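You operate a simulated robot arm through the tools that you are given. There is no shell and no other tool.

You are at the controls of a simulated robot arm. One attempt, no reset.

TASK
Give the core with the white cap two turns of tape.
Fine: stand it in the winder jaws, swing the tape arm on, turn the dial, swing the arm away and put the core back. Keep it upright; leave the other core untaped.

Only the result counts: the job must be done as asked and must still hold three seconds after the hand-in. Knocking over, shifting, dropping, spilling or breaking anything else fails it. Lids that push on must go on centred and level and be pressed home; caps that screw on are set level and turned clockwise until they are tight.

THE ROBOT
A 7-joint arm with a two-finger parallel gripper, fixed in place. Base frame: the origin is at the foot of the arm, x ahead of it, y to its left, z up; the work surface is at about z = 80. Lengths are in cm, angles in rad, forces in N, time in s.
With the tool pointing down near the work surface it reaches from about 10 to 58 cm from the base axis. Its first joint turns from -2.897 to 2.897 rad. Payload 1.57 kg.
Tool frame: the origin (TCP) lies between the finger pads and is the grasp point; the fingertips stand 3 cm ahead of it; z points along the fingers, y is the line along which they close. Largest opening 8 cm; finger width 1.7, thickness 1.2; the body of the gripper, 4 by 8.2 cm, starts 8 cm behind the TCP.
Orientation is told as [roll, pitch, yaw] about the base's x, y, z axes, in that order, counted from this pose: with the fingers straight down and closing along the base's y, the tool's x points along the base's -x, its y along +y and its z along -z.

THE INTERFACE
- The arm moves only by the tool apply_moves. Its argument "commands" is a list of rows, each a list of 7 numbers: the shift along the base's x, y, z in m, then the turn, a rotation vector about the base's x, y, z in rad, then the finger opening in m, from 0 to 0.08. In form: [[tx, ty, tz, wx, wy, wz, grip], ...]. A call has 1 to 20 rows; each row is the pose to reach, as a shift and turn from the pose commanded when the call began. A row lasts 0.2 s, in which the tool goes at most 5 cm and 0.15 rad; a call with a longer step from one row to the next is refused whole, and so is a gripper value outside its range. Where a pose cannot be reached the arm comes as near as it can. A force on the tool above 40 N (or 10 N above the force at the start of the call, whichever is more), or a blocked arm, ends the call early, and 0.2 s more pass. The fingers move at their own pace (about 7.2 cm/s each) and stop on an object; they squeeze with about 33 N. The grip force told is the motor's: it shows also when the fingers shut on nothing. Time passes only in rows, and 0.2 s behind the last, so rows that repeat a pose let the fingers close. The reply holds the time, the measured pose of the TCP, the force on the tool along the base axes, the opening and the grip force, in the units named above and with some noise, with the torque about the TCP (base axes, N m) and any sound that the robot's microphone picked up.
- Cameras (640 x 400 px; columns grow to the right, rows downward): "scene" is fixed at [21.45, 66.19, 151.31]; the picture's right is [-0.93, -0.37, 0.00], its down [-0.15, 0.37, -0.92] and it looks along [0.34, -0.85, -0.40] (base axes); focal length 353 px, centre (320, 200). "wrist" rides on the gripper at [7.2, -0.7, -12.2] in the tool frame; the picture's right is [0.09, 1.00, 0.00], its down [-0.84, 0.08, -0.54] and it looks along [-0.54, 0.05, 0.84] (tool axes); focal length 238 px, centre (320, 200).
- get_image(camera): a new picture of that camera. No time passes.
- slide_trunk(by): slides the trunk up (or, below 0, down) by that many cm; the arm rides with it, the base frame stays. It gives what a move gives, with no picture.
- measure_at(camera, pixels): there is no depth. For up to 12 entries [column, row, z] of the newest picture of that camera ("zoom" is the newest enlarged one), the place [x, y] in the base frame at which the ray of that pixel passes the height z, good to about 0.3 cm, but the place of the scene camera against the robot may be out by one fixed shift of up to 1.8 cm in any direction. No time passes.
- enlarge(camera, box): a new picture of the part [left, top, right, bottom] of that camera's present view, enlarged. No time passes.
- finish_job(): hands the job in; it is judged then, once.

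Unless the task says otherwise, let go and move clear before handing in.

The tools are called after "Call:" as name(argument=value, ...) on one line, values as JSON. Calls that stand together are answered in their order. apply_moves: Moves the arm, as the interface text tells. Its arguments: {"type":"object","properties":{"commands":{"type":"array","items":{"type":"array","items":{"type":"number"}}}},"required":["commands"]} The other tools are called the same way: slide_trunk (by) slides the trunk up or down; get_image (camera) takes a picture; measure_at (camera, pixels) gives the place at which the rays of pixels pass given heights; enlarge (camera, box) takes an enlarged picture of a part of a camera's view; finish_job () hands the job in.

At the start:

```text
time_s: 0.0
tool_pos: [46.78, -16.16, 131.86]
tool_rot: [-0.001, 0.0, 0.001]
force: [1.0, -0.3, -0.2]
wrist_torque: [0.02, -0.02, -0.01]
finger_gap: 8.01
grip_force: 0.0
trunk travel left (down, up): [-75.0, 24.0]
```

scene: 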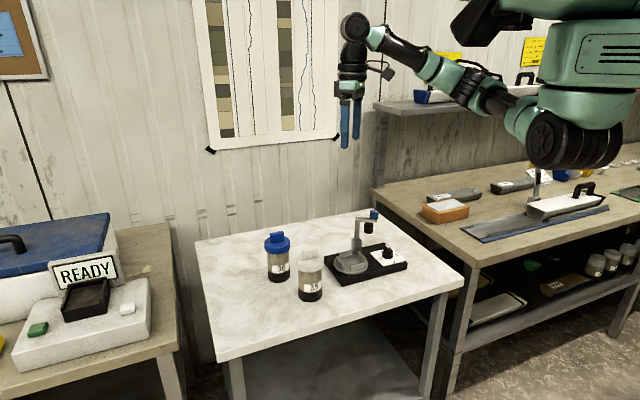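
wrist: 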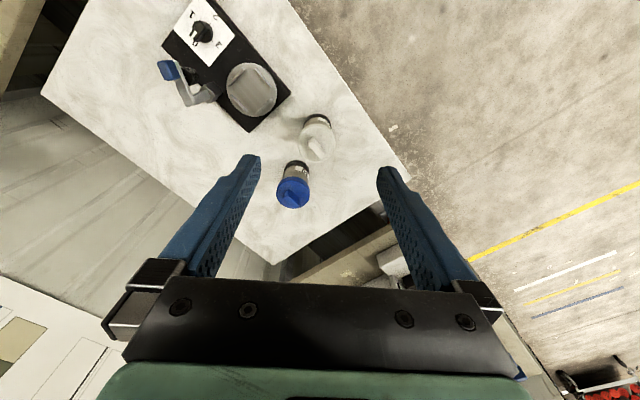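

The scene shows the blue-capped core near (277,258), the white-capped core near (310,277), and the winder with its dial near (365,262). I'll enlarge both views to see the details.

Call:
enlarge(camera="scene", box=[240, 190, 430, 310])

Call:
enlarge(camera="wrist", box=[140, 0, 360, 220])

Call:
measure_at(camera="wrist", pixels=[[293, 192, 88], [318, 138, 88], [252, 90, 82], [202, 32, 82], [287, 95, 80], [162, 40, 80], [212, 0, 80], [250, 130, 80], [410, 180, 80], [272, 263, 80], [42, 95, 80]])

Call:
measure_at(camera="scene", pixels=[[310, 298, 80], [278, 280, 80], [350, 263, 82], [388, 255, 82]])

```text
3.33 times, centred on (335, 250) of scene
```

zoom: 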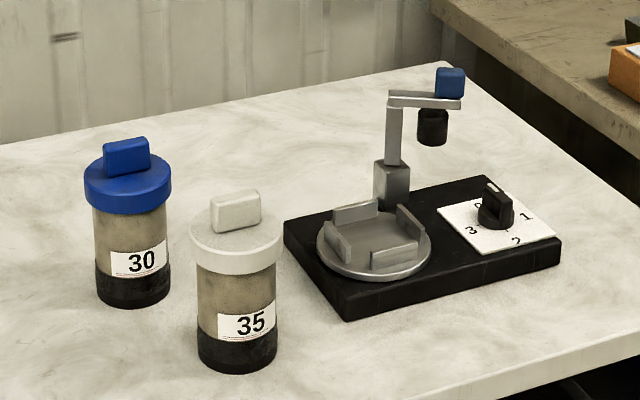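

```text
1.82 times, centred on (250, 110) of wrist
```

zoom: 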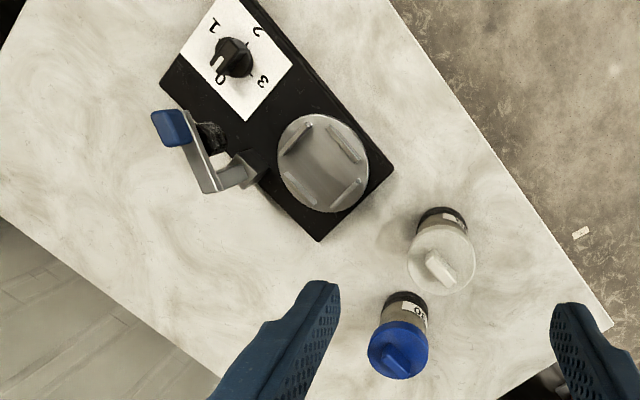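

```text
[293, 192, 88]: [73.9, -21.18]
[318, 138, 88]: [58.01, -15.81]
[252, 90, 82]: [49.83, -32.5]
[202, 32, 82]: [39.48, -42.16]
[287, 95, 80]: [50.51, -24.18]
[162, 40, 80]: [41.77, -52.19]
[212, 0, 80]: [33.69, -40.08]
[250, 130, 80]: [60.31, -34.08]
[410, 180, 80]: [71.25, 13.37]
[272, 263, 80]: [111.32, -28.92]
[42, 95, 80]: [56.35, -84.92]
```

```text
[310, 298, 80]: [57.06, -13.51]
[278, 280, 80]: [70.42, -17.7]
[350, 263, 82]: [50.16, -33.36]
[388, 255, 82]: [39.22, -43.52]
```

Both cameras agree that the winder disc is near (50,-33). The white core is near (57,-16), with a cap about 8.3 cm wide, so I'll have to hold it by the bar on the cap. I'll lower the trunk a little for a closer look and to see how the arm rides.

Call:
slide_trunk(by=-15)

Call:
get_image(camera="scene")

Call:
get_image(camera="wrist")

```text
time_s: 1.8
tool_pos: [46.7, -16.28, 116.96]
tool_rot: [0.002, 0.001, -0.001]
force: [-0.2, 0.4, 0.0]
wrist_torque: [-0.01, 0.02, 0.03]
finger_gap: 8.02
grip_force: 0.0
trunk travel left (down, up): [-60.0, 39.0]
```

```text
taken
```

scene: 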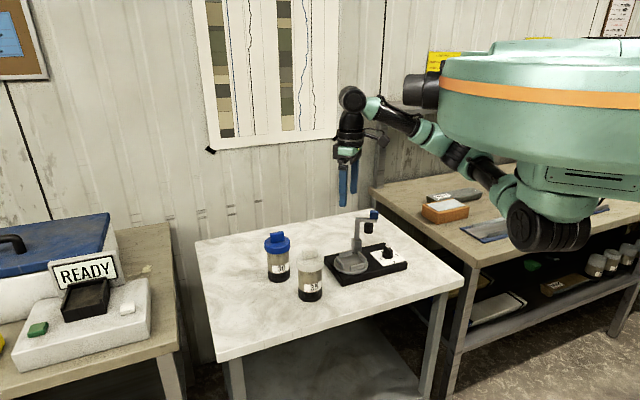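

```text
taken
```

wrist: 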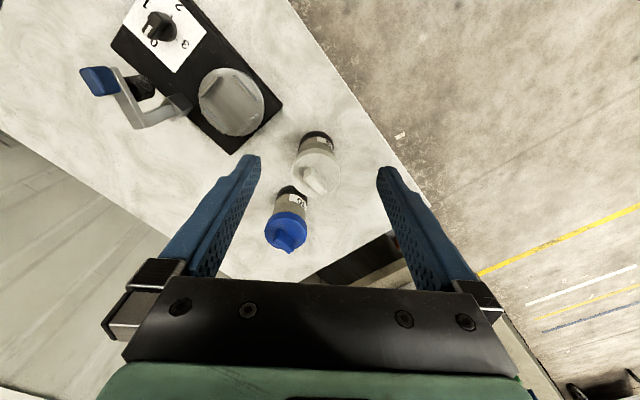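

The white core's cap is at wrist pixel (317,170). Next I'll measure the bench edge near the trunk and the object positions again from this closer view.

Call:
measure_at(camera="scene", pixels=[[475, 268, 85], [640, 210, 85], [550, 242, 85], [555, 225, 100], [465, 285, 80], [215, 358, 80], [375, 212, 80], [195, 242, 80]])

Call:
enlarge(camera="wrist", box=[80, 0, 360, 260])

Call:
enlarge(camera="scene", box=[250, 220, 340, 310])

```text
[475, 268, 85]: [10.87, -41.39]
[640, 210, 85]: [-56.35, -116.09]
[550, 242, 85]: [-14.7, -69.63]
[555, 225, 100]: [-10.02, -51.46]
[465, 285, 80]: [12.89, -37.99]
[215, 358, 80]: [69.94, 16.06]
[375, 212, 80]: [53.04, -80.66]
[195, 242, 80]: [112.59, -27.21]
```

```text
1.54 times, centred on (220, 130) of wrist
```

zoom: 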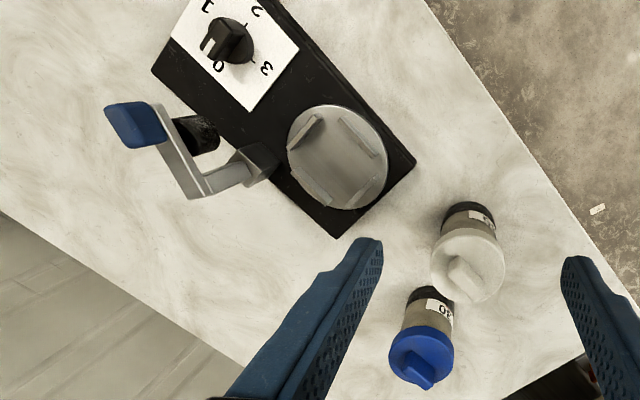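

```text
4.44 times, centred on (295, 265) of scene
```

zoom: 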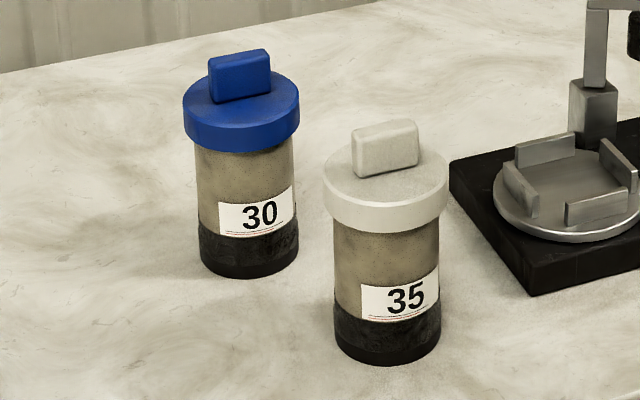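

The bar on the white cap runs diagonally in this view, and its footprint matters for the grip angle. I'll measure its ends, the cap rims, the disc and the jaws.

Call:
enlarge(camera="wrist", box=[240, 110, 360, 260])

Call:
enlarge(camera="wrist", box=[80, 0, 300, 160])

```text
2.67 times, centred on (300, 185) of wrist
```

zoom: 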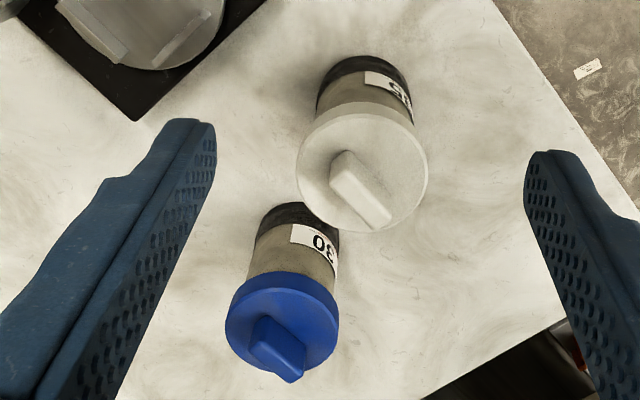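

```text
2.50 times, centred on (190, 80) of wrist
```

zoom: 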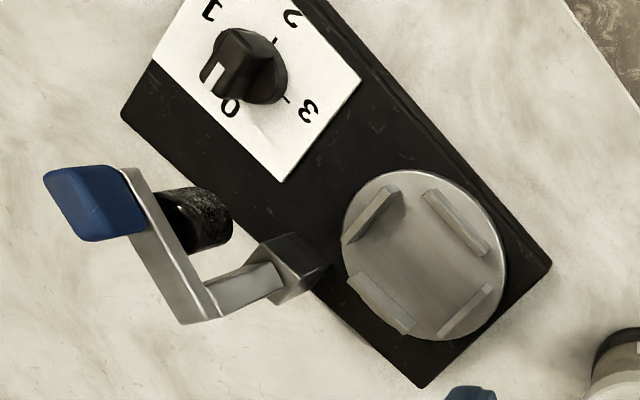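

The dial's white mark points near 0, and the labels run 0→1→2 clockwise seen from above. I'll measure the disc, jaw plates, post, arm, handle and dial in this zoom.

Call:
measure_at(camera="zoom", pixels=[[424, 257, 83.5], [375, 215, 84], [455, 223, 84], [380, 300, 84], [465, 310, 84], [300, 275, 82.5], [210, 305, 97], [198, 220, 92], [95, 205, 98], [240, 62, 86], [262, 75, 83], [424, 387, 80]])

Call:
measure_at(camera="wrist", pixels=[[309, 173, 95], [324, 191, 95], [316, 174, 92.5], [316, 174, 91.5], [316, 141, 80], [284, 233, 92.5], [293, 196, 80]])

Call:
measure_at(camera="scene", pixels=[[308, 258, 92.5], [310, 301, 80], [281, 247, 92.5], [279, 281, 80], [349, 262, 83.5], [368, 245, 90], [374, 215, 98], [388, 262, 82]])

```text
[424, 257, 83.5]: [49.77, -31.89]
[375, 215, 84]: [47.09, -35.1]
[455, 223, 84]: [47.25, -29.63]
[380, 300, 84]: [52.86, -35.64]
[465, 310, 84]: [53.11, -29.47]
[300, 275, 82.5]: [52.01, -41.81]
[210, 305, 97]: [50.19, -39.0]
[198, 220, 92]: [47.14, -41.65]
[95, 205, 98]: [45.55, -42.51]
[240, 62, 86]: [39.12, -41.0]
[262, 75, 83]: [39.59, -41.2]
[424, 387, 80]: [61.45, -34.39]
```

```text
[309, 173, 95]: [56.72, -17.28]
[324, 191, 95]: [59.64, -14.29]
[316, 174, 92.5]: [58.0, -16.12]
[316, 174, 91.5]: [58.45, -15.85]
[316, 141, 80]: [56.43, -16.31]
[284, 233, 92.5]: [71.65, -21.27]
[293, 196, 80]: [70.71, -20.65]
```

```text
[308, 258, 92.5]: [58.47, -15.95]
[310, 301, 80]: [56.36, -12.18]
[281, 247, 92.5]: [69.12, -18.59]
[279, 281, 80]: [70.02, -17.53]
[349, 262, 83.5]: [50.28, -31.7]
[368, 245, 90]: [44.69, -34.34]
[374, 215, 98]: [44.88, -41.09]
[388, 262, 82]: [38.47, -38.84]
```

The readings put the white core's axis at about (58.1,-16.0), with its bar at 45° and top near z=95. The disc centre is near (49.8,-31.9). I'll move above the core and turn the tool by 0.785 rad so the fingers close across the bar.

Call:
apply_moves(commands=[[0.02, 0, 0, 0, 0, 0.13, 0.08], [0.04, 0.001, 0, 0, 0, 0.26, 0.08], [0.06, 0.002, 0, 0, 0, 0.39, 0.08], [0.08, 0.003, 0, 0, 0, 0.52, 0.08], [0.1, 0.003, 0, 0, 0, 0.65, 0.08], [0.114, 0.003, 0, 0, 0, 0.785, 0.08], [0.114, 0.003, 0, 0, 0, 0.785, 0.08]])

Call:
get_image(camera="wrist")

Call:
get_image(camera="scene")

```text
time_s: 3.4
tool_pos: [58.21, -15.91, 116.97]
tool_rot: [0.001, -0.001, 0.784]
force: [-0.2, -0.5, 0.5]
wrist_torque: [-0.04, -0.02, 0.04]
finger_gap: 7.99
grip_force: 0.1
trunk travel left (down, up): [-60.0, 39.0]
```

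```text
taken
```

wrist: 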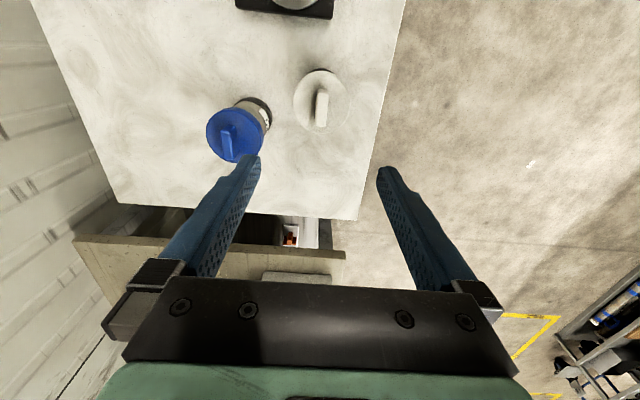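

```text
taken
```

scene: 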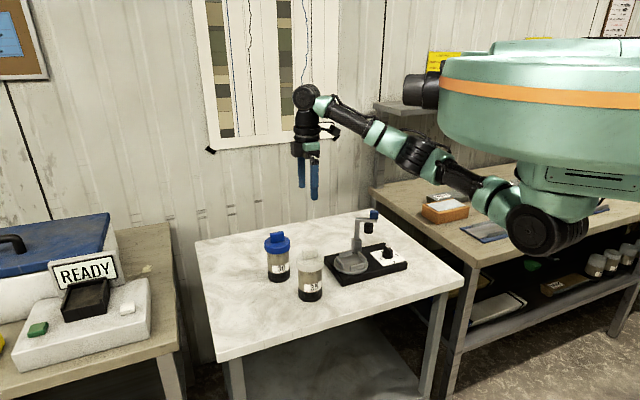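

The arm reaches this spot, and the bar now lies nearly upright in the picture at (321,92)-(320,127), as wanted. I'll measure it precisely before coming down.

Call:
enlarge(camera="wrist", box=[200, 50, 380, 170])

Call:
measure_at(camera="wrist", pixels=[[321, 93, 95], [321, 126, 95], [319, 102, 92.5], [252, 106, 80], [234, 135, 92.5]])

```text
3.33 times, centred on (290, 110) of wrist
```

zoom: 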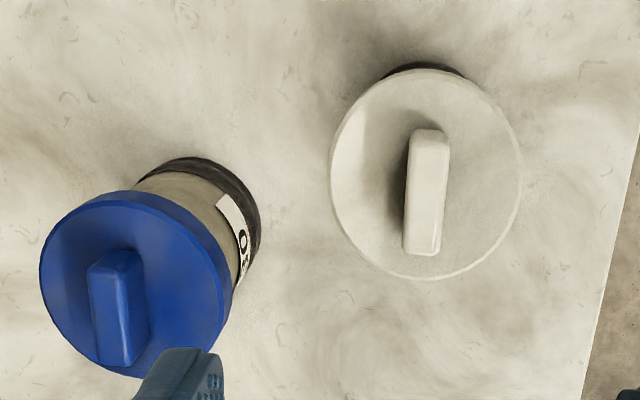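

```text
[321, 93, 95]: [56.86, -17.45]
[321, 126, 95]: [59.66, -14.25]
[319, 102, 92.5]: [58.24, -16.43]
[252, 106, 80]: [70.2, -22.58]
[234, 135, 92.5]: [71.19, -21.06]
```

The bar is about 1.6 cm thick, and its top face runs from zoom (427,130) to (424,240). I'll refine the centre.

Call:
measure_at(camera="zoom", pixels=[[429, 131, 95], [423, 238, 95], [426, 185, 95], [427, 172, 92.5], [427, 172, 91.5], [335, 165, 92.5], [520, 172, 92.5]])

```text
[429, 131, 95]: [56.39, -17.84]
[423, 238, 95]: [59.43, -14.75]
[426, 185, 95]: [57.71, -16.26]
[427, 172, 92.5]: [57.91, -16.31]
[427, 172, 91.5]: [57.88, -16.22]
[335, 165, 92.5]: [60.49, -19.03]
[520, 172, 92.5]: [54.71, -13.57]
```

The bar's centre is at about (57.9,-16.3), with its direction at 45°. I'll centre the tool, narrow the fingers to 5 cm and lower the trunk to z≈103, which keeps the tips above the bar.

Call:
apply_moves(commands=[[-0.003, -0.004, 0, 0, 0, 0, 0.05], [-0.003, -0.004, 0, 0, 0, 0, 0.05]])

Call:
slide_trunk(by=-14)

Call:
get_image(camera="wrist")

Call:
get_image(camera="scene")

Call:
enlarge(camera="scene", box=[240, 190, 430, 310])

```text
time_s: 4.0
tool_pos: [57.88, -16.41, 116.94]
tool_rot: [0.0, 0.001, 0.786]
force: [0.8, 1.0, -0.3]
wrist_torque: [-0.01, -0.03, 0.0]
finger_gap: 5.02
grip_force: 0.0
trunk travel left (down, up): [-60.0, 39.0]
```

```text
time_s: 5.6
tool_pos: [58.03, -16.36, 102.95]
tool_rot: [-0.001, 0.0, 0.784]
force: [0.6, 0.5, -0.7]
wrist_torque: [-0.01, 0.01, -0.02]
finger_gap: 5.01
grip_force: 0.1
trunk travel left (down, up): [-46.0, 53.0]
```

```text
taken
```

wrist: 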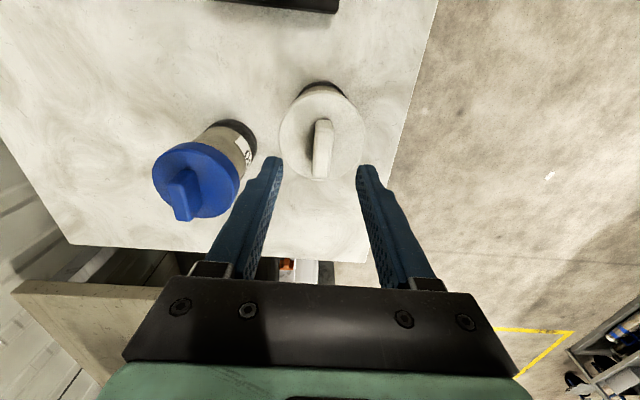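

```text
taken
```

scene: 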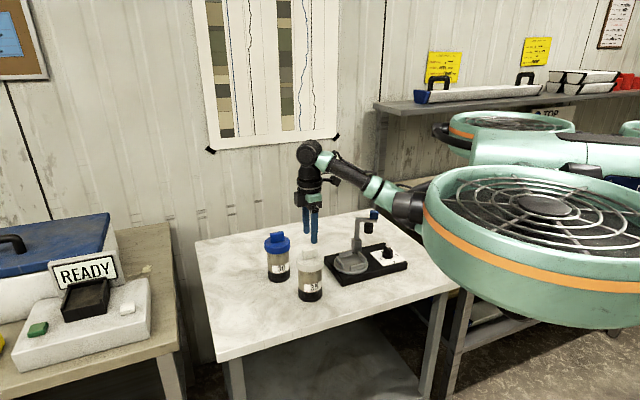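

```text
3.33 times, centred on (335, 250) of scene
```

zoom: 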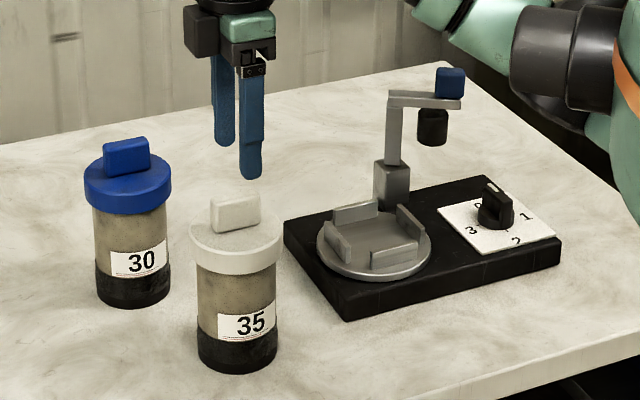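

The tips are about 5 cm above the bar, which shows at wrist (322,120)-(320,178), roughly midway between the fingers. I'll enlarge and measure again for an exact descent.

Call:
enlarge(camera="wrist", box=[240, 70, 400, 200])

```text
3.08 times, centred on (320, 135) of wrist
```

zoom: 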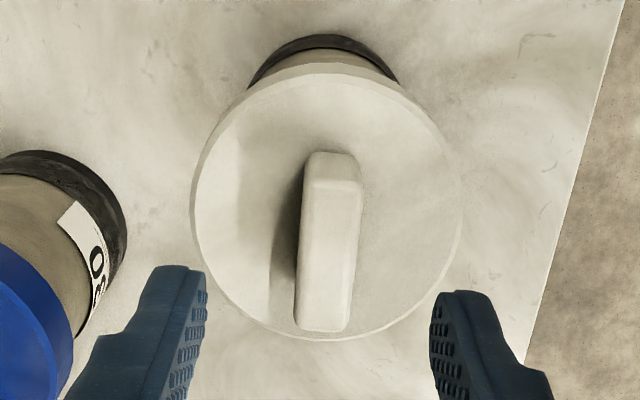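

Call:
measure_at(camera="zoom", pixels=[[334, 160, 95], [322, 312, 95], [328, 236, 95], [327, 196, 92.5], [194, 196, 92.5], [460, 196, 92.5], [323, 36, 80], [190, 270, 100], [450, 295, 100]])

```text
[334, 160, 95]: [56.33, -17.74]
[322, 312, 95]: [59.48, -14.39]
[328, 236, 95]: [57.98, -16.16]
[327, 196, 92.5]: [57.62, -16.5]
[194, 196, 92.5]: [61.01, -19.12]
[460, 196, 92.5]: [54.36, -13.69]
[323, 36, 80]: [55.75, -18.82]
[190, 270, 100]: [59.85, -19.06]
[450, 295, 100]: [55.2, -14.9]
```

The bar's centre agrees at (57.95,-16.2), so the tool is placed well. I'll lower the arm 6 cm, to tips near z=94.

Call:
apply_moves(commands=[[0, 0.001, -0.02, 0, 0, 0, 0.05], [0, 0.001, -0.04, 0, 0, 0, 0.05], [0, 0.001, -0.05, 0, 0, 0, 0.05], [0, 0.001, -0.06, 0, 0, 0, 0.05], [0, 0.001, -0.06, 0, 0, 0, 0.05]])

Call:
get_image(camera="wrist")

Call:
enlarge(camera="scene", box=[250, 200, 370, 310])

```text
time_s: 6.8
tool_pos: [57.77, -16.2, 97.04]
tool_rot: [0.001, 0.0, 0.783]
force: [0.2, -0.2, -0.1]
wrist_torque: [-0.03, -0.04, 0.03]
finger_gap: 5.03
grip_force: 0.0
trunk travel left (down, up): [-46.0, 53.0]
```

```text
taken
```

wrist: 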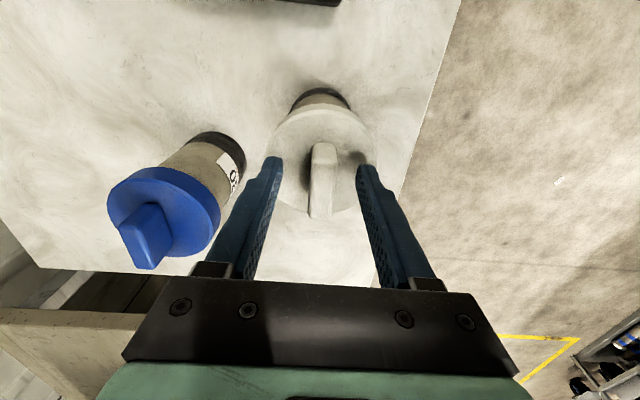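

```text
3.64 times, centred on (310, 255) of scene
```

zoom: 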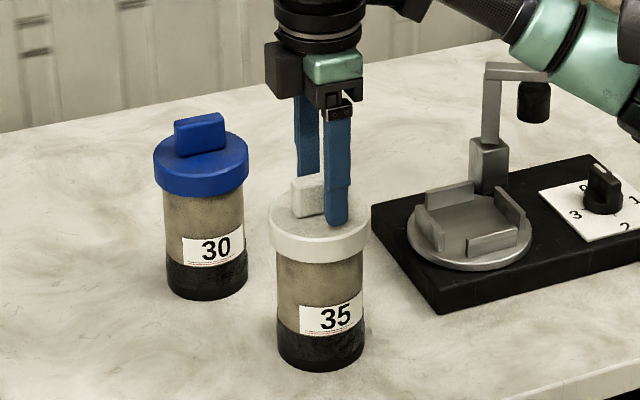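

The fingers straddle the bar, with tips just above the cap and no contact force. I'll lower 0.5 cm more and close on the bar.

Call:
apply_moves(commands=[[0.001, 0, -0.005, 0, 0, 0, 0.05], [0.001, 0, -0.005, 0, 0, 0, 0.0], [0.001, 0, -0.005, 0, 0, 0, 0.0], [0.001, 0, -0.005, 0, 0, 0, 0.0], [0.001, 0, -0.005, 0, 0, 0, 0.0], [0.001, 0, -0.005, 0, 0, 0, 0.0]])

Call:
enlarge(camera="scene", box=[250, 200, 370, 310])

Call:
get_image(camera="wrist")

```text
time_s: 8.2
tool_pos: [57.95, -16.21, 96.45]
tool_rot: [-0.001, 0.0, 0.786]
force: [-2.8, 4.2, 2.4]
wrist_torque: [0.29, 0.3, -0.01]
finger_gap: 1.45
grip_force: 30.4
trunk travel left (down, up): [-46.0, 53.0]
```

```text
3.64 times, centred on (310, 255) of scene
```

zoom: 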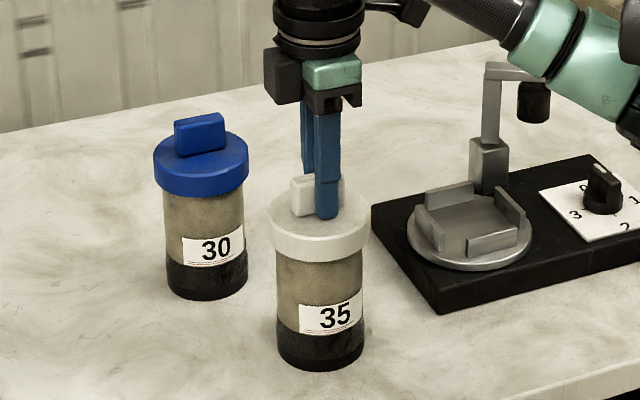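

```text
taken
```

wrist: 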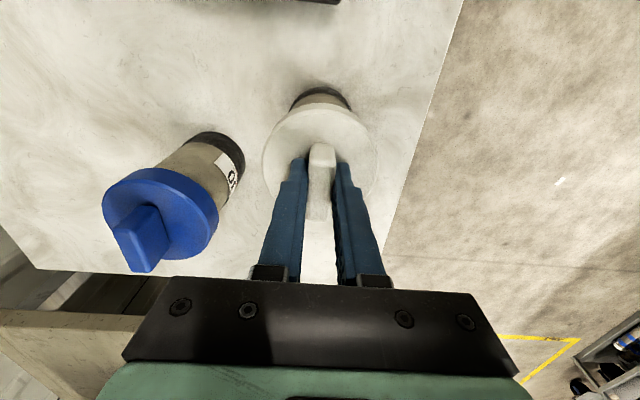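

The fingers hold the bar (gap 1.45, 30 N), and the core hasn't moved. I'll lift 2 cm and check that the whole core comes up with the cap.

Call:
apply_moves(commands=[[0, 0, 0.003, 0, 0, 0, 0.0], [0, 0, 0.008, 0, 0, 0, 0.0], [0, 0, 0.014, 0, 0, 0, 0.0], [0, 0, 0.02, 0, 0, 0, 0.0], [0, 0, 0.02, 0, 0, 0, 0.0]])

Call:
enlarge(camera="scene", box=[250, 200, 370, 310])

Call:
get_image(camera="wrist")

```text
time_s: 9.4
tool_pos: [58.14, -16.22, 98.49]
tool_rot: [0.0, -0.001, 0.787]
force: [-0.5, -0.1, -5.5]
wrist_torque: [-0.02, 0.02, 0.01]
finger_gap: 1.47
grip_force: 30.9
trunk travel left (down, up): [-46.0, 53.0]
```

```text
3.64 times, centred on (310, 255) of scene
```

zoom: 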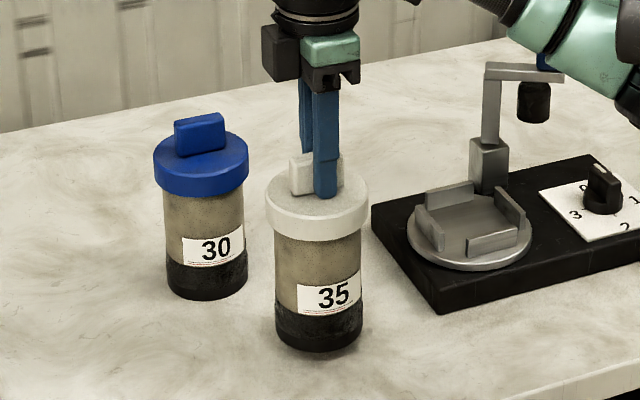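

```text
taken
```

wrist: 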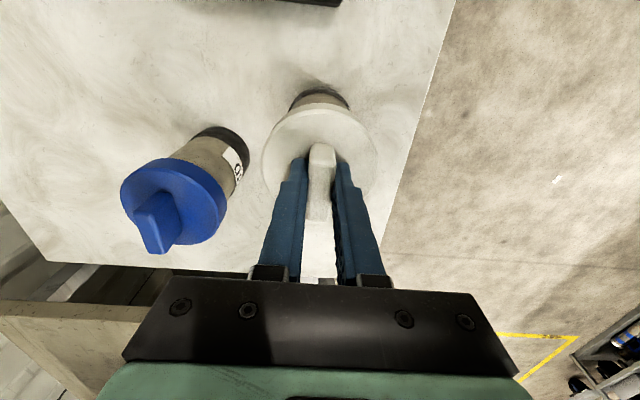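

The whole core came up upright, and the tool carries 5.5 N. I'll raise it with the trunk, then turn back toward yaw -0.785 and shift toward the winder, so the wrist camera sees the disc past the core.

Call:
slide_trunk(by=10)

Call:
apply_moves(commands=[[-0.01, 0, 0, 0, 0, -0.13, 0], [-0.02, 0, 0, 0, 0, -0.26, 0], [-0.03, 0, 0, 0, 0, -0.39, 0], [-0.04, 0, 0, 0, 0, -0.52, 0], [-0.05, 0, 0, 0, 0, -0.65, 0], [-0.06, 0, 0, 0, 0, -0.785, 0], [-0.065, 0, 0, 0, 0, -0.915, 0], [-0.07, 0, 0, 0, 0, -1.045, 0], [-0.075, 0, 0, 0, 0, -1.175, 0], [-0.08, 0, 0, 0, 0, -1.305, 0], [-0.08, 0, 0, 0, 0, -1.435, 0], [-0.08, 0, 0, 0, 0, -1.57, 0], [-0.08, 0, 0, 0, 0, -1.57, 0]])

Call:
get_image(camera="wrist")

Call:
get_image(camera="scene")

```text
time_s: 10.8
tool_pos: [58.08, -16.19, 108.34]
tool_rot: [0.002, 0.0, 0.786]
force: [-0.2, -0.4, -6.1]
wrist_torque: [-0.06, 0.02, -0.01]
finger_gap: 1.46
grip_force: 30.8
trunk travel left (down, up): [-56.0, 43.0]
```

```text
time_s: 13.6
tool_pos: [50.18, -16.34, 108.35]
tool_rot: [0.002, 0.001, -0.788]
force: [0.6, 0.1, -5.7]
wrist_torque: [-0.02, 0.02, 0.03]
finger_gap: 1.48
grip_force: 30.8
trunk travel left (down, up): [-56.0, 43.0]
```

```text
taken
```

wrist: 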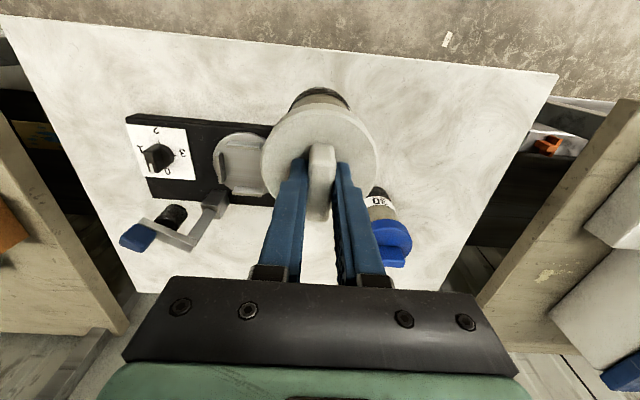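

```text
taken
```

scene: 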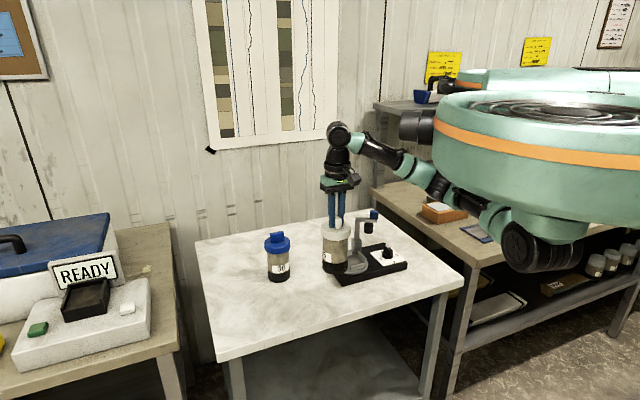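

The disc at (240,165) is partly hidden behind the core. I'll shift 5 cm along (+x,+y) to uncover it.

Call:
apply_moves(commands=[[0.02, 0.02, 0, 0, 0, 0, 0], [0.035, 0.035, 0, 0, 0, 0, 0], [0.035, 0.035, 0, 0, 0, 0, 0]])

Call:
get_image(camera="wrist")

Call:
enlarge(camera="wrist", box=[70, 90, 270, 260])

```text
time_s: 14.3
tool_pos: [53.56, -12.87, 108.31]
tool_rot: [0.001, 0.001, -0.784]
force: [-0.8, -0.4, -5.7]
wrist_torque: [0.01, 0.01, 0.02]
finger_gap: 1.45
grip_force: 30.8
trunk travel left (down, up): [-56.0, 43.0]
```

```text
taken
```

wrist: 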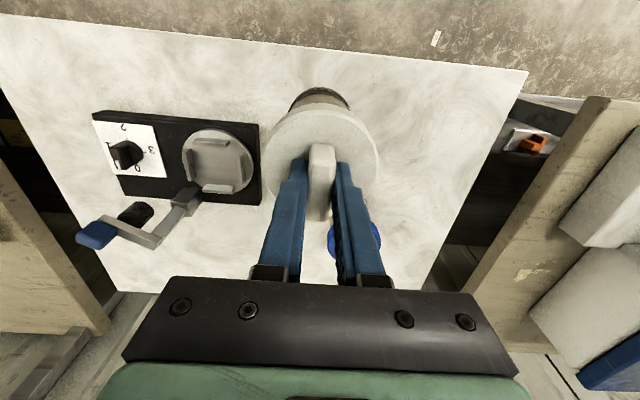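

```text
2.35 times, centred on (170, 175) of wrist
```

zoom: 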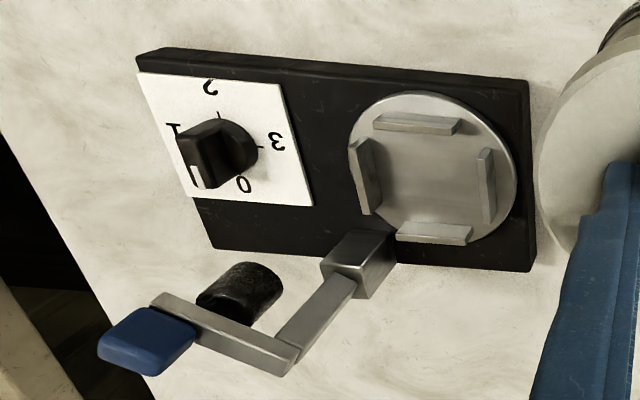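

The disc is now in full view in zoom, with its centre near (432,167). The four jaw plates are at (417,124), (433,232), (365,175) and (487,185). I'll measure these, plus the tape arm and dial.

Call:
measure_at(camera="zoom", pixels=[[432, 167, 83], [348, 158, 83], [516, 175, 83], [440, 93, 83], [425, 240, 83], [417, 120, 84.5], [433, 228, 84.5], [362, 172, 84.5], [487, 180, 84.5], [526, 272, 80], [530, 80, 82.5], [136, 72, 82.5]])

Call:
measure_at(camera="zoom", pixels=[[365, 268, 83], [285, 360, 92], [285, 360, 95], [150, 340, 92], [150, 340, 96], [240, 295, 88], [222, 150, 83], [200, 140, 86], [195, 175, 86], [245, 185, 82.7], [172, 128, 82.7], [210, 87, 82.7]])

```text
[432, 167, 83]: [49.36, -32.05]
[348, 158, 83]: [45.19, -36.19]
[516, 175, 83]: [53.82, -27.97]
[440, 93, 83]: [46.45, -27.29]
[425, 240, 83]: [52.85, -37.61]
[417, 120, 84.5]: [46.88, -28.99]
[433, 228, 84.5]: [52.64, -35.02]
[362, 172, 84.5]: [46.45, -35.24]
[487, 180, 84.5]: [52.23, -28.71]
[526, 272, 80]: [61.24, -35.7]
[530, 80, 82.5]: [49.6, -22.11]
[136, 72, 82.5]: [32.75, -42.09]
```

```text
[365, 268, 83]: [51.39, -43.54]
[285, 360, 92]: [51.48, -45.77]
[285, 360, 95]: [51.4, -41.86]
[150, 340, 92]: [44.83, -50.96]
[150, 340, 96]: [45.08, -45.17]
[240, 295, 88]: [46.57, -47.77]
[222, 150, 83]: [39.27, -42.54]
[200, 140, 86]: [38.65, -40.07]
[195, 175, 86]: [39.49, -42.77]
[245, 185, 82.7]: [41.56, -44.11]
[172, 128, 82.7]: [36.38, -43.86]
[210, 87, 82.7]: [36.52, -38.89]
```

The disc centre averages (49.6,-32.1), and the jaw gap is only about 7.7 cm for a 7.3 cm core, so placement must be precise. I'll check the core's offset in the hand from its cap rim and base rim.

Call:
enlarge(camera="wrist", box=[250, 70, 390, 210])

```text
2.86 times, centred on (320, 140) of wrist
```

zoom: 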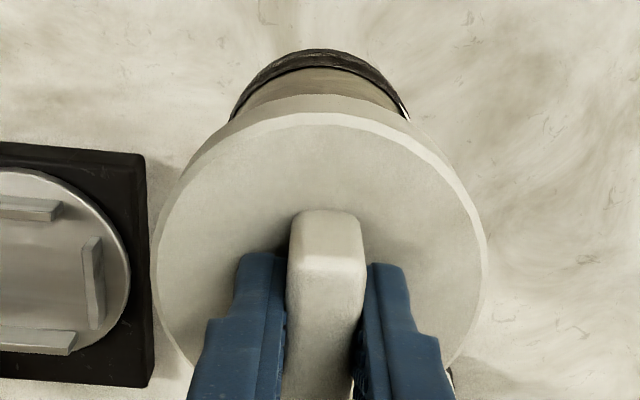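

Call:
measure_at(camera="zoom", pixels=[[157, 248, 104.4], [485, 250, 104.4], [320, 250, 104.4], [320, 116, 104.4], [320, 48, 91.9], [231, 120, 91.9], [410, 118, 91.9], [328, 215, 107]])

```text
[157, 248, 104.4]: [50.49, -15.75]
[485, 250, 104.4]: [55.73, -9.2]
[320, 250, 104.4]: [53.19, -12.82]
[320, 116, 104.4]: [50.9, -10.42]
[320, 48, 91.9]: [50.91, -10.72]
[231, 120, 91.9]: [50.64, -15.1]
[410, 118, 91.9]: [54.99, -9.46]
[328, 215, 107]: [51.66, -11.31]
```

The core hangs nearly centred in the hand, about 0.2 cm off toward tool -x. I'll move over the winder at this height and then lower to about 2 cm above the jaws.

Call:
apply_moves(commands=[[-0.01, -0.04, 0, 0, 0, 0, 0], [-0.02, -0.08, 0, 0, 0, 0, 0], [-0.03, -0.12, 0, 0, 0, 0, 0], [-0.036, -0.155, 0, 0, 0, 0, 0], [-0.041, -0.18, 0, 0, 0, 0, 0], [-0.041, -0.191, -0.005, 0, 0, 0, 0], [-0.041, -0.191, -0.02, 0, 0, 0, 0], [-0.041, -0.191, -0.035, 0, 0, 0, 0], [-0.041, -0.191, -0.035, 0, 0, 0, 0]])

Call:
get_image(camera="wrist")

Call:
get_image(camera="scene")

Call:
enlarge(camera="scene", box=[300, 190, 420, 300])

Call:
enlarge(camera="wrist", box=[240, 60, 400, 200])

```text
time_s: 16.4
tool_pos: [49.44, -31.9, 104.75]
tool_rot: [0.001, 0.0, -0.786]
force: [0.8, -0.4, -7.5]
wrist_torque: [-0.03, 0.02, 0.02]
finger_gap: 1.47
grip_force: 31.1
trunk travel left (down, up): [-56.0, 43.0]
```

```text
taken
```

wrist: 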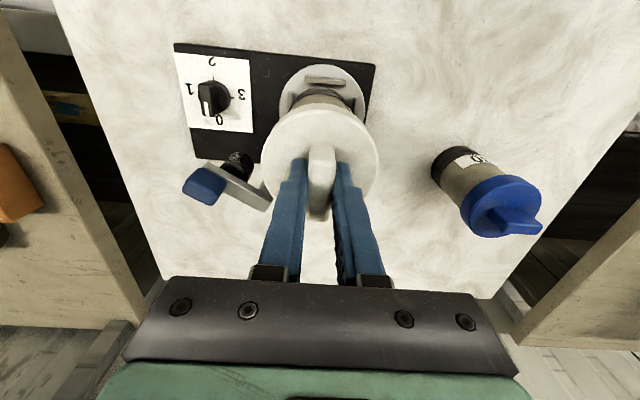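

```text
taken
```

scene: 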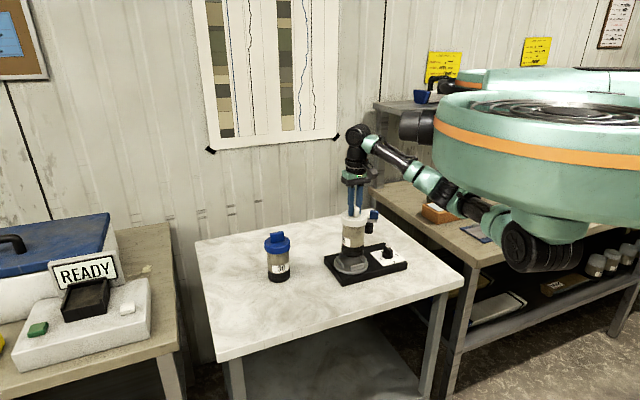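

```text
3.64 times, centred on (360, 245) of scene
```

zoom: 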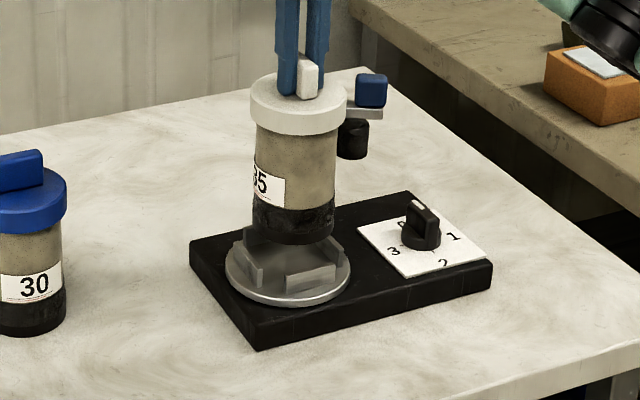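

```text
2.86 times, centred on (320, 130) of wrist
```

zoom: 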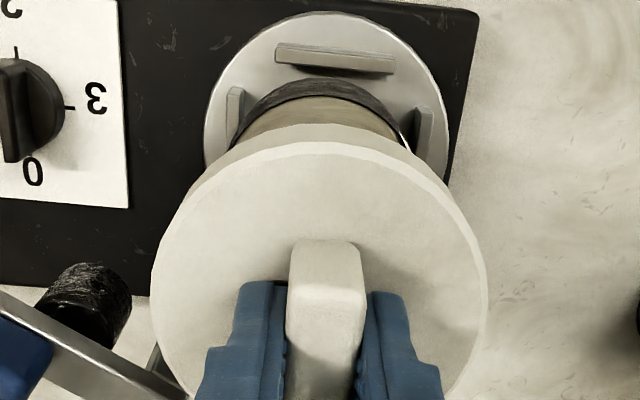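

The core hangs about 3 cm above the disc, and the wrist zoom shows its base rim arc with its top at (320,80). I can also see the front jaw at (336,58) and the side jaws at (235,112) and (425,135). I'll measure for final alignment.

Call:
measure_at(camera="zoom", pixels=[[204, 150, 83], [449, 150, 83], [326, 11, 83], [336, 52, 84.8], [278, 50, 84.8], [396, 62, 84.8], [236, 90, 84.8], [422, 108, 84.8], [320, 80, 88.3], [235, 135, 88.3], [403, 135, 88.3], [336, 74, 83]])

```text
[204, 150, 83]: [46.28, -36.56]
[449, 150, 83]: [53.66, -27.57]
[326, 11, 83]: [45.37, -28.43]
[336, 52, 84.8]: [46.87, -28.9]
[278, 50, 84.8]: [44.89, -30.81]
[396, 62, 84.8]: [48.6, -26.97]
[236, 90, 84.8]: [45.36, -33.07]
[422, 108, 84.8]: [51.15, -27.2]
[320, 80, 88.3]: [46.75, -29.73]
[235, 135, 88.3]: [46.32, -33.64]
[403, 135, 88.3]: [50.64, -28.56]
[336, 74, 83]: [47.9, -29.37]
```

The wrist and scene views both suggest the core needs a small shift, about 0.3 cm, along (+x,+y). I'll zoom in tighter to be sure.

Call:
enlarge(camera="scene", box=[325, 235, 385, 280])

Call:
enlarge(camera="wrist", box=[275, 55, 375, 115])

```text
8.89 times, centred on (355, 258) of scene
```

zoom: 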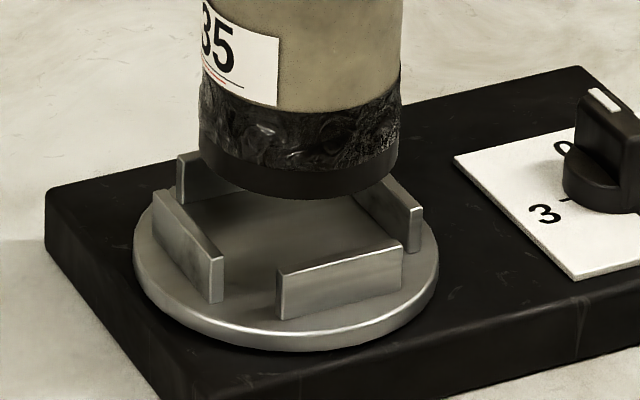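

```text
6.40 times, centred on (325, 85) of wrist
```

zoom: 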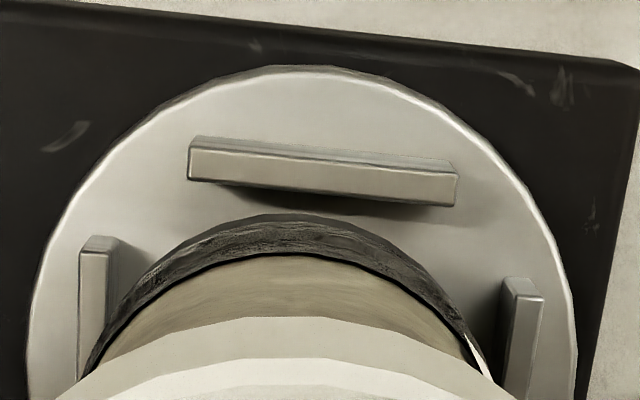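

The tighter zooms show the jaw tops clearly: front jaw inner edge at (322,196), left jaw inner edge at (108,260), right jaw inner edge at (518,290). The core's bottom rim top is at (288,213). I'll measure all of these.

Call:
measure_at(camera="zoom", pixels=[[322, 196, 85], [190, 178, 85], [455, 204, 85], [108, 260, 85], [518, 290, 85], [288, 213, 88.3], [110, 335, 88.3], [460, 335, 88.3], [305, 65, 83], [32, 340, 83], [570, 320, 83], [103, 340, 88.3]])

Call:
enlarge(camera="wrist", box=[275, 55, 375, 115])

```text
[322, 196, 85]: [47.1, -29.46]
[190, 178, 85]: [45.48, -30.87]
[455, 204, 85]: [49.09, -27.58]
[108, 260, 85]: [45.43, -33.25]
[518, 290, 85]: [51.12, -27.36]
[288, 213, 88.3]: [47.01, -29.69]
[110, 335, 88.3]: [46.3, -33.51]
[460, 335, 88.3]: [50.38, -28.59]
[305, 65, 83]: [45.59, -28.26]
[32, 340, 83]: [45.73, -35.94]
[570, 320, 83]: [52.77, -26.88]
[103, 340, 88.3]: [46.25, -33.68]
```

```text
6.40 times, centred on (325, 85) of wrist
```

zoom: 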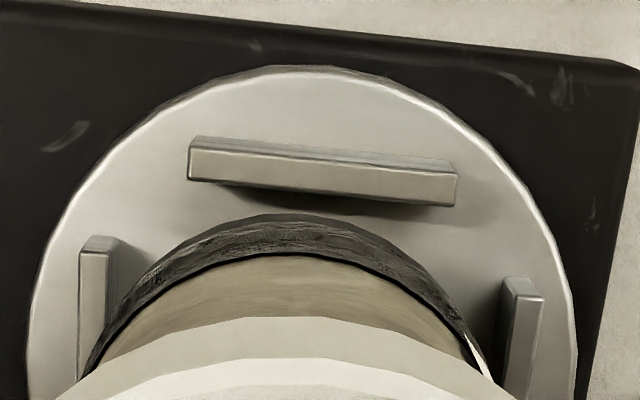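

The jaw centre minus the core centre comes to about +0.45 along (0.7,0.7) and -0.25 along (-0.7,0.7), a shift of roughly (+0.42,+0.13) cm. I'll apply that, lower 2 cm, and look again.

Call:
apply_moves(commands=[[0.0042, 0.0013, 0, 0, 0, 0, 0], [0.0042, 0.0013, -0.01, 0, 0, 0, 0], [0.0042, 0.0013, -0.02, 0, 0, 0, 0], [0.0042, 0.0013, -0.02, 0, 0, 0, 0]])

Call:
enlarge(camera="scene", box=[325, 235, 385, 280])

Call:
get_image(camera="wrist")

Call:
enlarge(camera="wrist", box=[275, 55, 375, 115])

```text
time_s: 17.4
tool_pos: [49.94, -31.68, 102.78]
tool_rot: [0.0, -0.001, -0.784]
force: [0.0, -0.7, -6.3]
wrist_torque: [0.01, 0.05, -0.05]
finger_gap: 1.46
grip_force: 30.1
trunk travel left (down, up): [-56.0, 43.0]
```

```text
8.89 times, centred on (355, 258) of scene
```

zoom: 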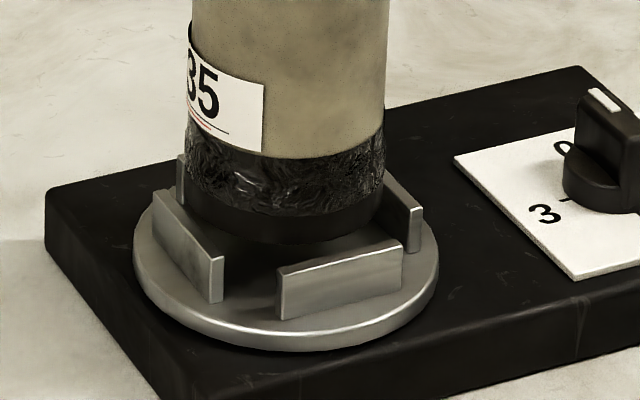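

```text
taken
```

wrist: 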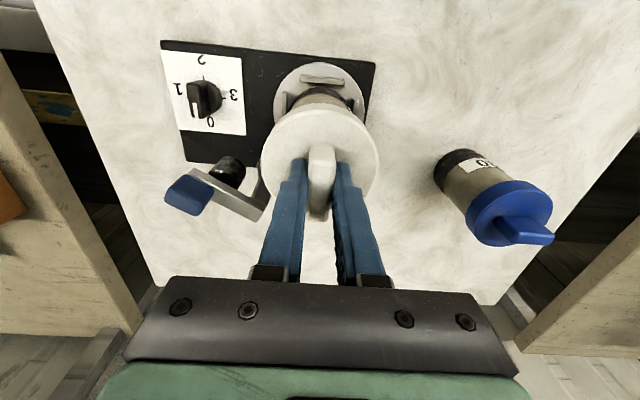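

```text
6.40 times, centred on (325, 85) of wrist
```

zoom: 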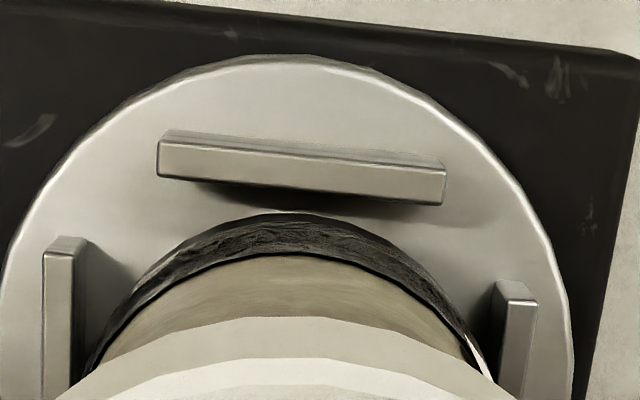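

In the scene view the core spans 186–386, so its centre (286) matches the disc centre (285). I'll confirm with the wrist view.

Call:
measure_at(camera="zoom", pixels=[[300, 188, 85], [158, 175, 85], [443, 203, 85], [75, 265, 85], [508, 290, 85], [290, 213, 86.3], [110, 335, 86.3], [460, 335, 86.3], [290, 57, 83], [158, 175, 84.5], [443, 203, 84.5], [300, 188, 84.5]])

```text
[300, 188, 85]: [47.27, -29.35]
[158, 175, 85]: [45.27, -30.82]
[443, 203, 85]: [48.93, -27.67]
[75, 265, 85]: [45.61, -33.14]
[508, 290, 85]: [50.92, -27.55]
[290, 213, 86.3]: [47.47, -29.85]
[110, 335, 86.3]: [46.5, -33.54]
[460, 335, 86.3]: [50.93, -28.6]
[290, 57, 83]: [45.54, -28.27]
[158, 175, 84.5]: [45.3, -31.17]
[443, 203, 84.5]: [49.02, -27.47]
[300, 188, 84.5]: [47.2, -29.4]
```

Both views agree to within about 0.1 cm. I'll lower slowly 1.5 cm into the jaws and watch the force.

Call:
apply_moves(commands=[[0, 0.0005, -0.004, 0, 0, 0, 0], [0, 0.0005, -0.008, 0, 0, 0, 0], [0, 0.0005, -0.012, 0, 0, 0, 0], [0, 0.0005, -0.015, 0, 0, 0, 0], [0, 0.0005, -0.015, 0, 0, 0, 0]])

Call:
enlarge(camera="scene", box=[325, 235, 385, 280])

Call:
enlarge(camera="wrist", box=[275, 55, 375, 115])

```text
time_s: 18.6
tool_pos: [49.81, -31.82, 101.38]
tool_rot: [0.0, -0.001, -0.785]
force: [-0.1, 0.2, -5.9]
wrist_torque: [-0.01, 0.04, 0.02]
finger_gap: 1.45
grip_force: 30.4
trunk travel left (down, up): [-56.0, 43.0]
```

```text
8.89 times, centred on (355, 258) of scene
```

zoom: 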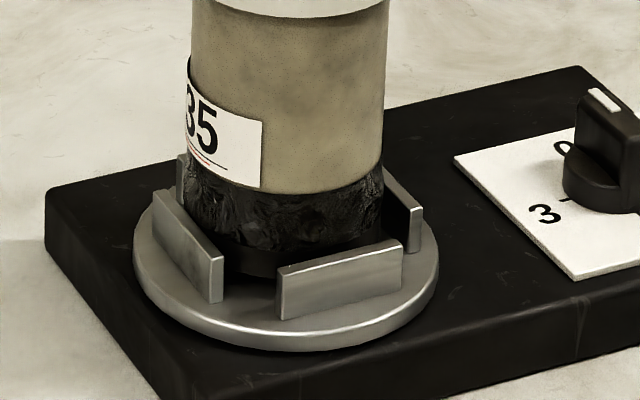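

```text
6.40 times, centred on (325, 85) of wrist
```

zoom: 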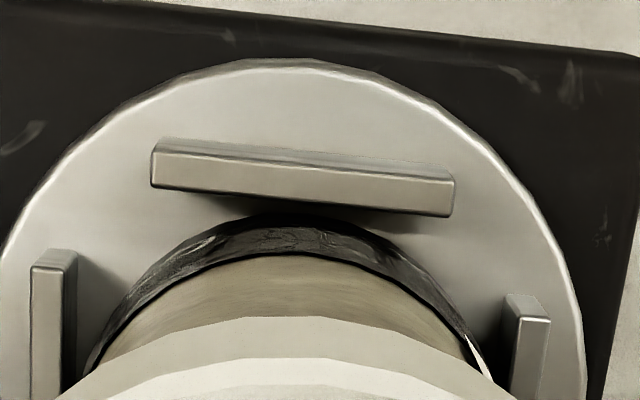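

The core is centred between the jaws in both views, and no contact shows yet (force still -5.9). I'll keep lowering in small steps.

Call:
apply_moves(commands=[[0, 0, -0.003, 0, 0, 0, 0], [0, 0, -0.006, 0, 0, 0, 0], [0, 0, -0.009, 0, 0, 0, 0], [0, 0, -0.009, 0, 0, 0, 0]])

Call:
enlarge(camera="scene", box=[325, 235, 385, 280])

```text
time_s: 19.6
tool_pos: [49.93, -31.66, 100.52]
tool_rot: [0.002, 0.0, -0.786]
force: [-0.4, -0.4, -4.7]
wrist_torque: [-0.03, 0.02, 0.0]
finger_gap: 1.44
grip_force: 30.9
trunk travel left (down, up): [-56.0, 43.0]
```

```text
8.89 times, centred on (355, 258) of scene
```

zoom: 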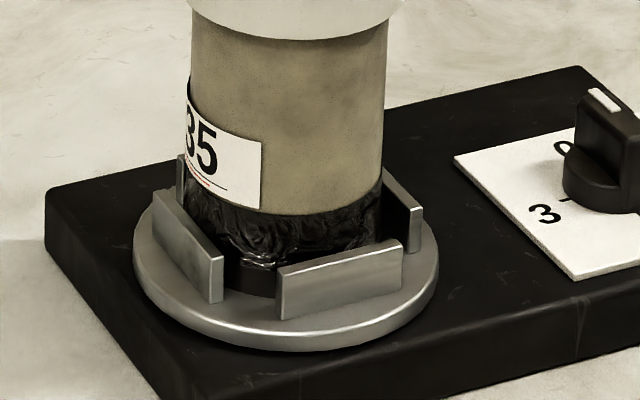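

The core's base is going down between the jaws without side force. I'll go down further in fine steps until it touches the disc.

Call:
apply_moves(commands=[[0, 0, -0.002, 0, 0, 0, 0], [0, 0, -0.004, 0, 0, 0, 0], [0, 0, -0.006, 0, 0, 0, 0], [0, 0, -0.008, 0, 0, 0, 0], [0, 0, -0.008, 0, 0, 0, 0]])

Call:
enlarge(camera="scene", box=[325, 235, 385, 280])

```text
time_s: 20.8
tool_pos: [49.95, -31.65, 100.45]
tool_rot: [0.001, -0.015, -0.782]
force: [-4.3, 1.6, 14.8]
wrist_torque: [0.38, 0.61, 0.03]
finger_gap: 1.45
grip_force: 30.3
trunk travel left (down, up): [-56.0, 43.0]
stopped in row 5: the force on the tool passed its limit at 40 N (the readings are from after the stop); the commanded pose is now the measured one
```

```text
8.89 times, centred on (355, 258) of scene
```

zoom: 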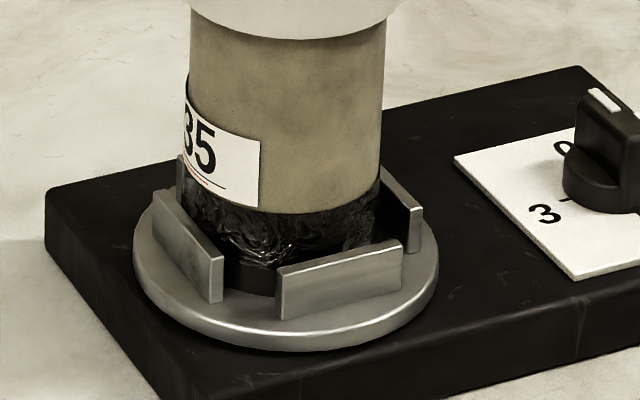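

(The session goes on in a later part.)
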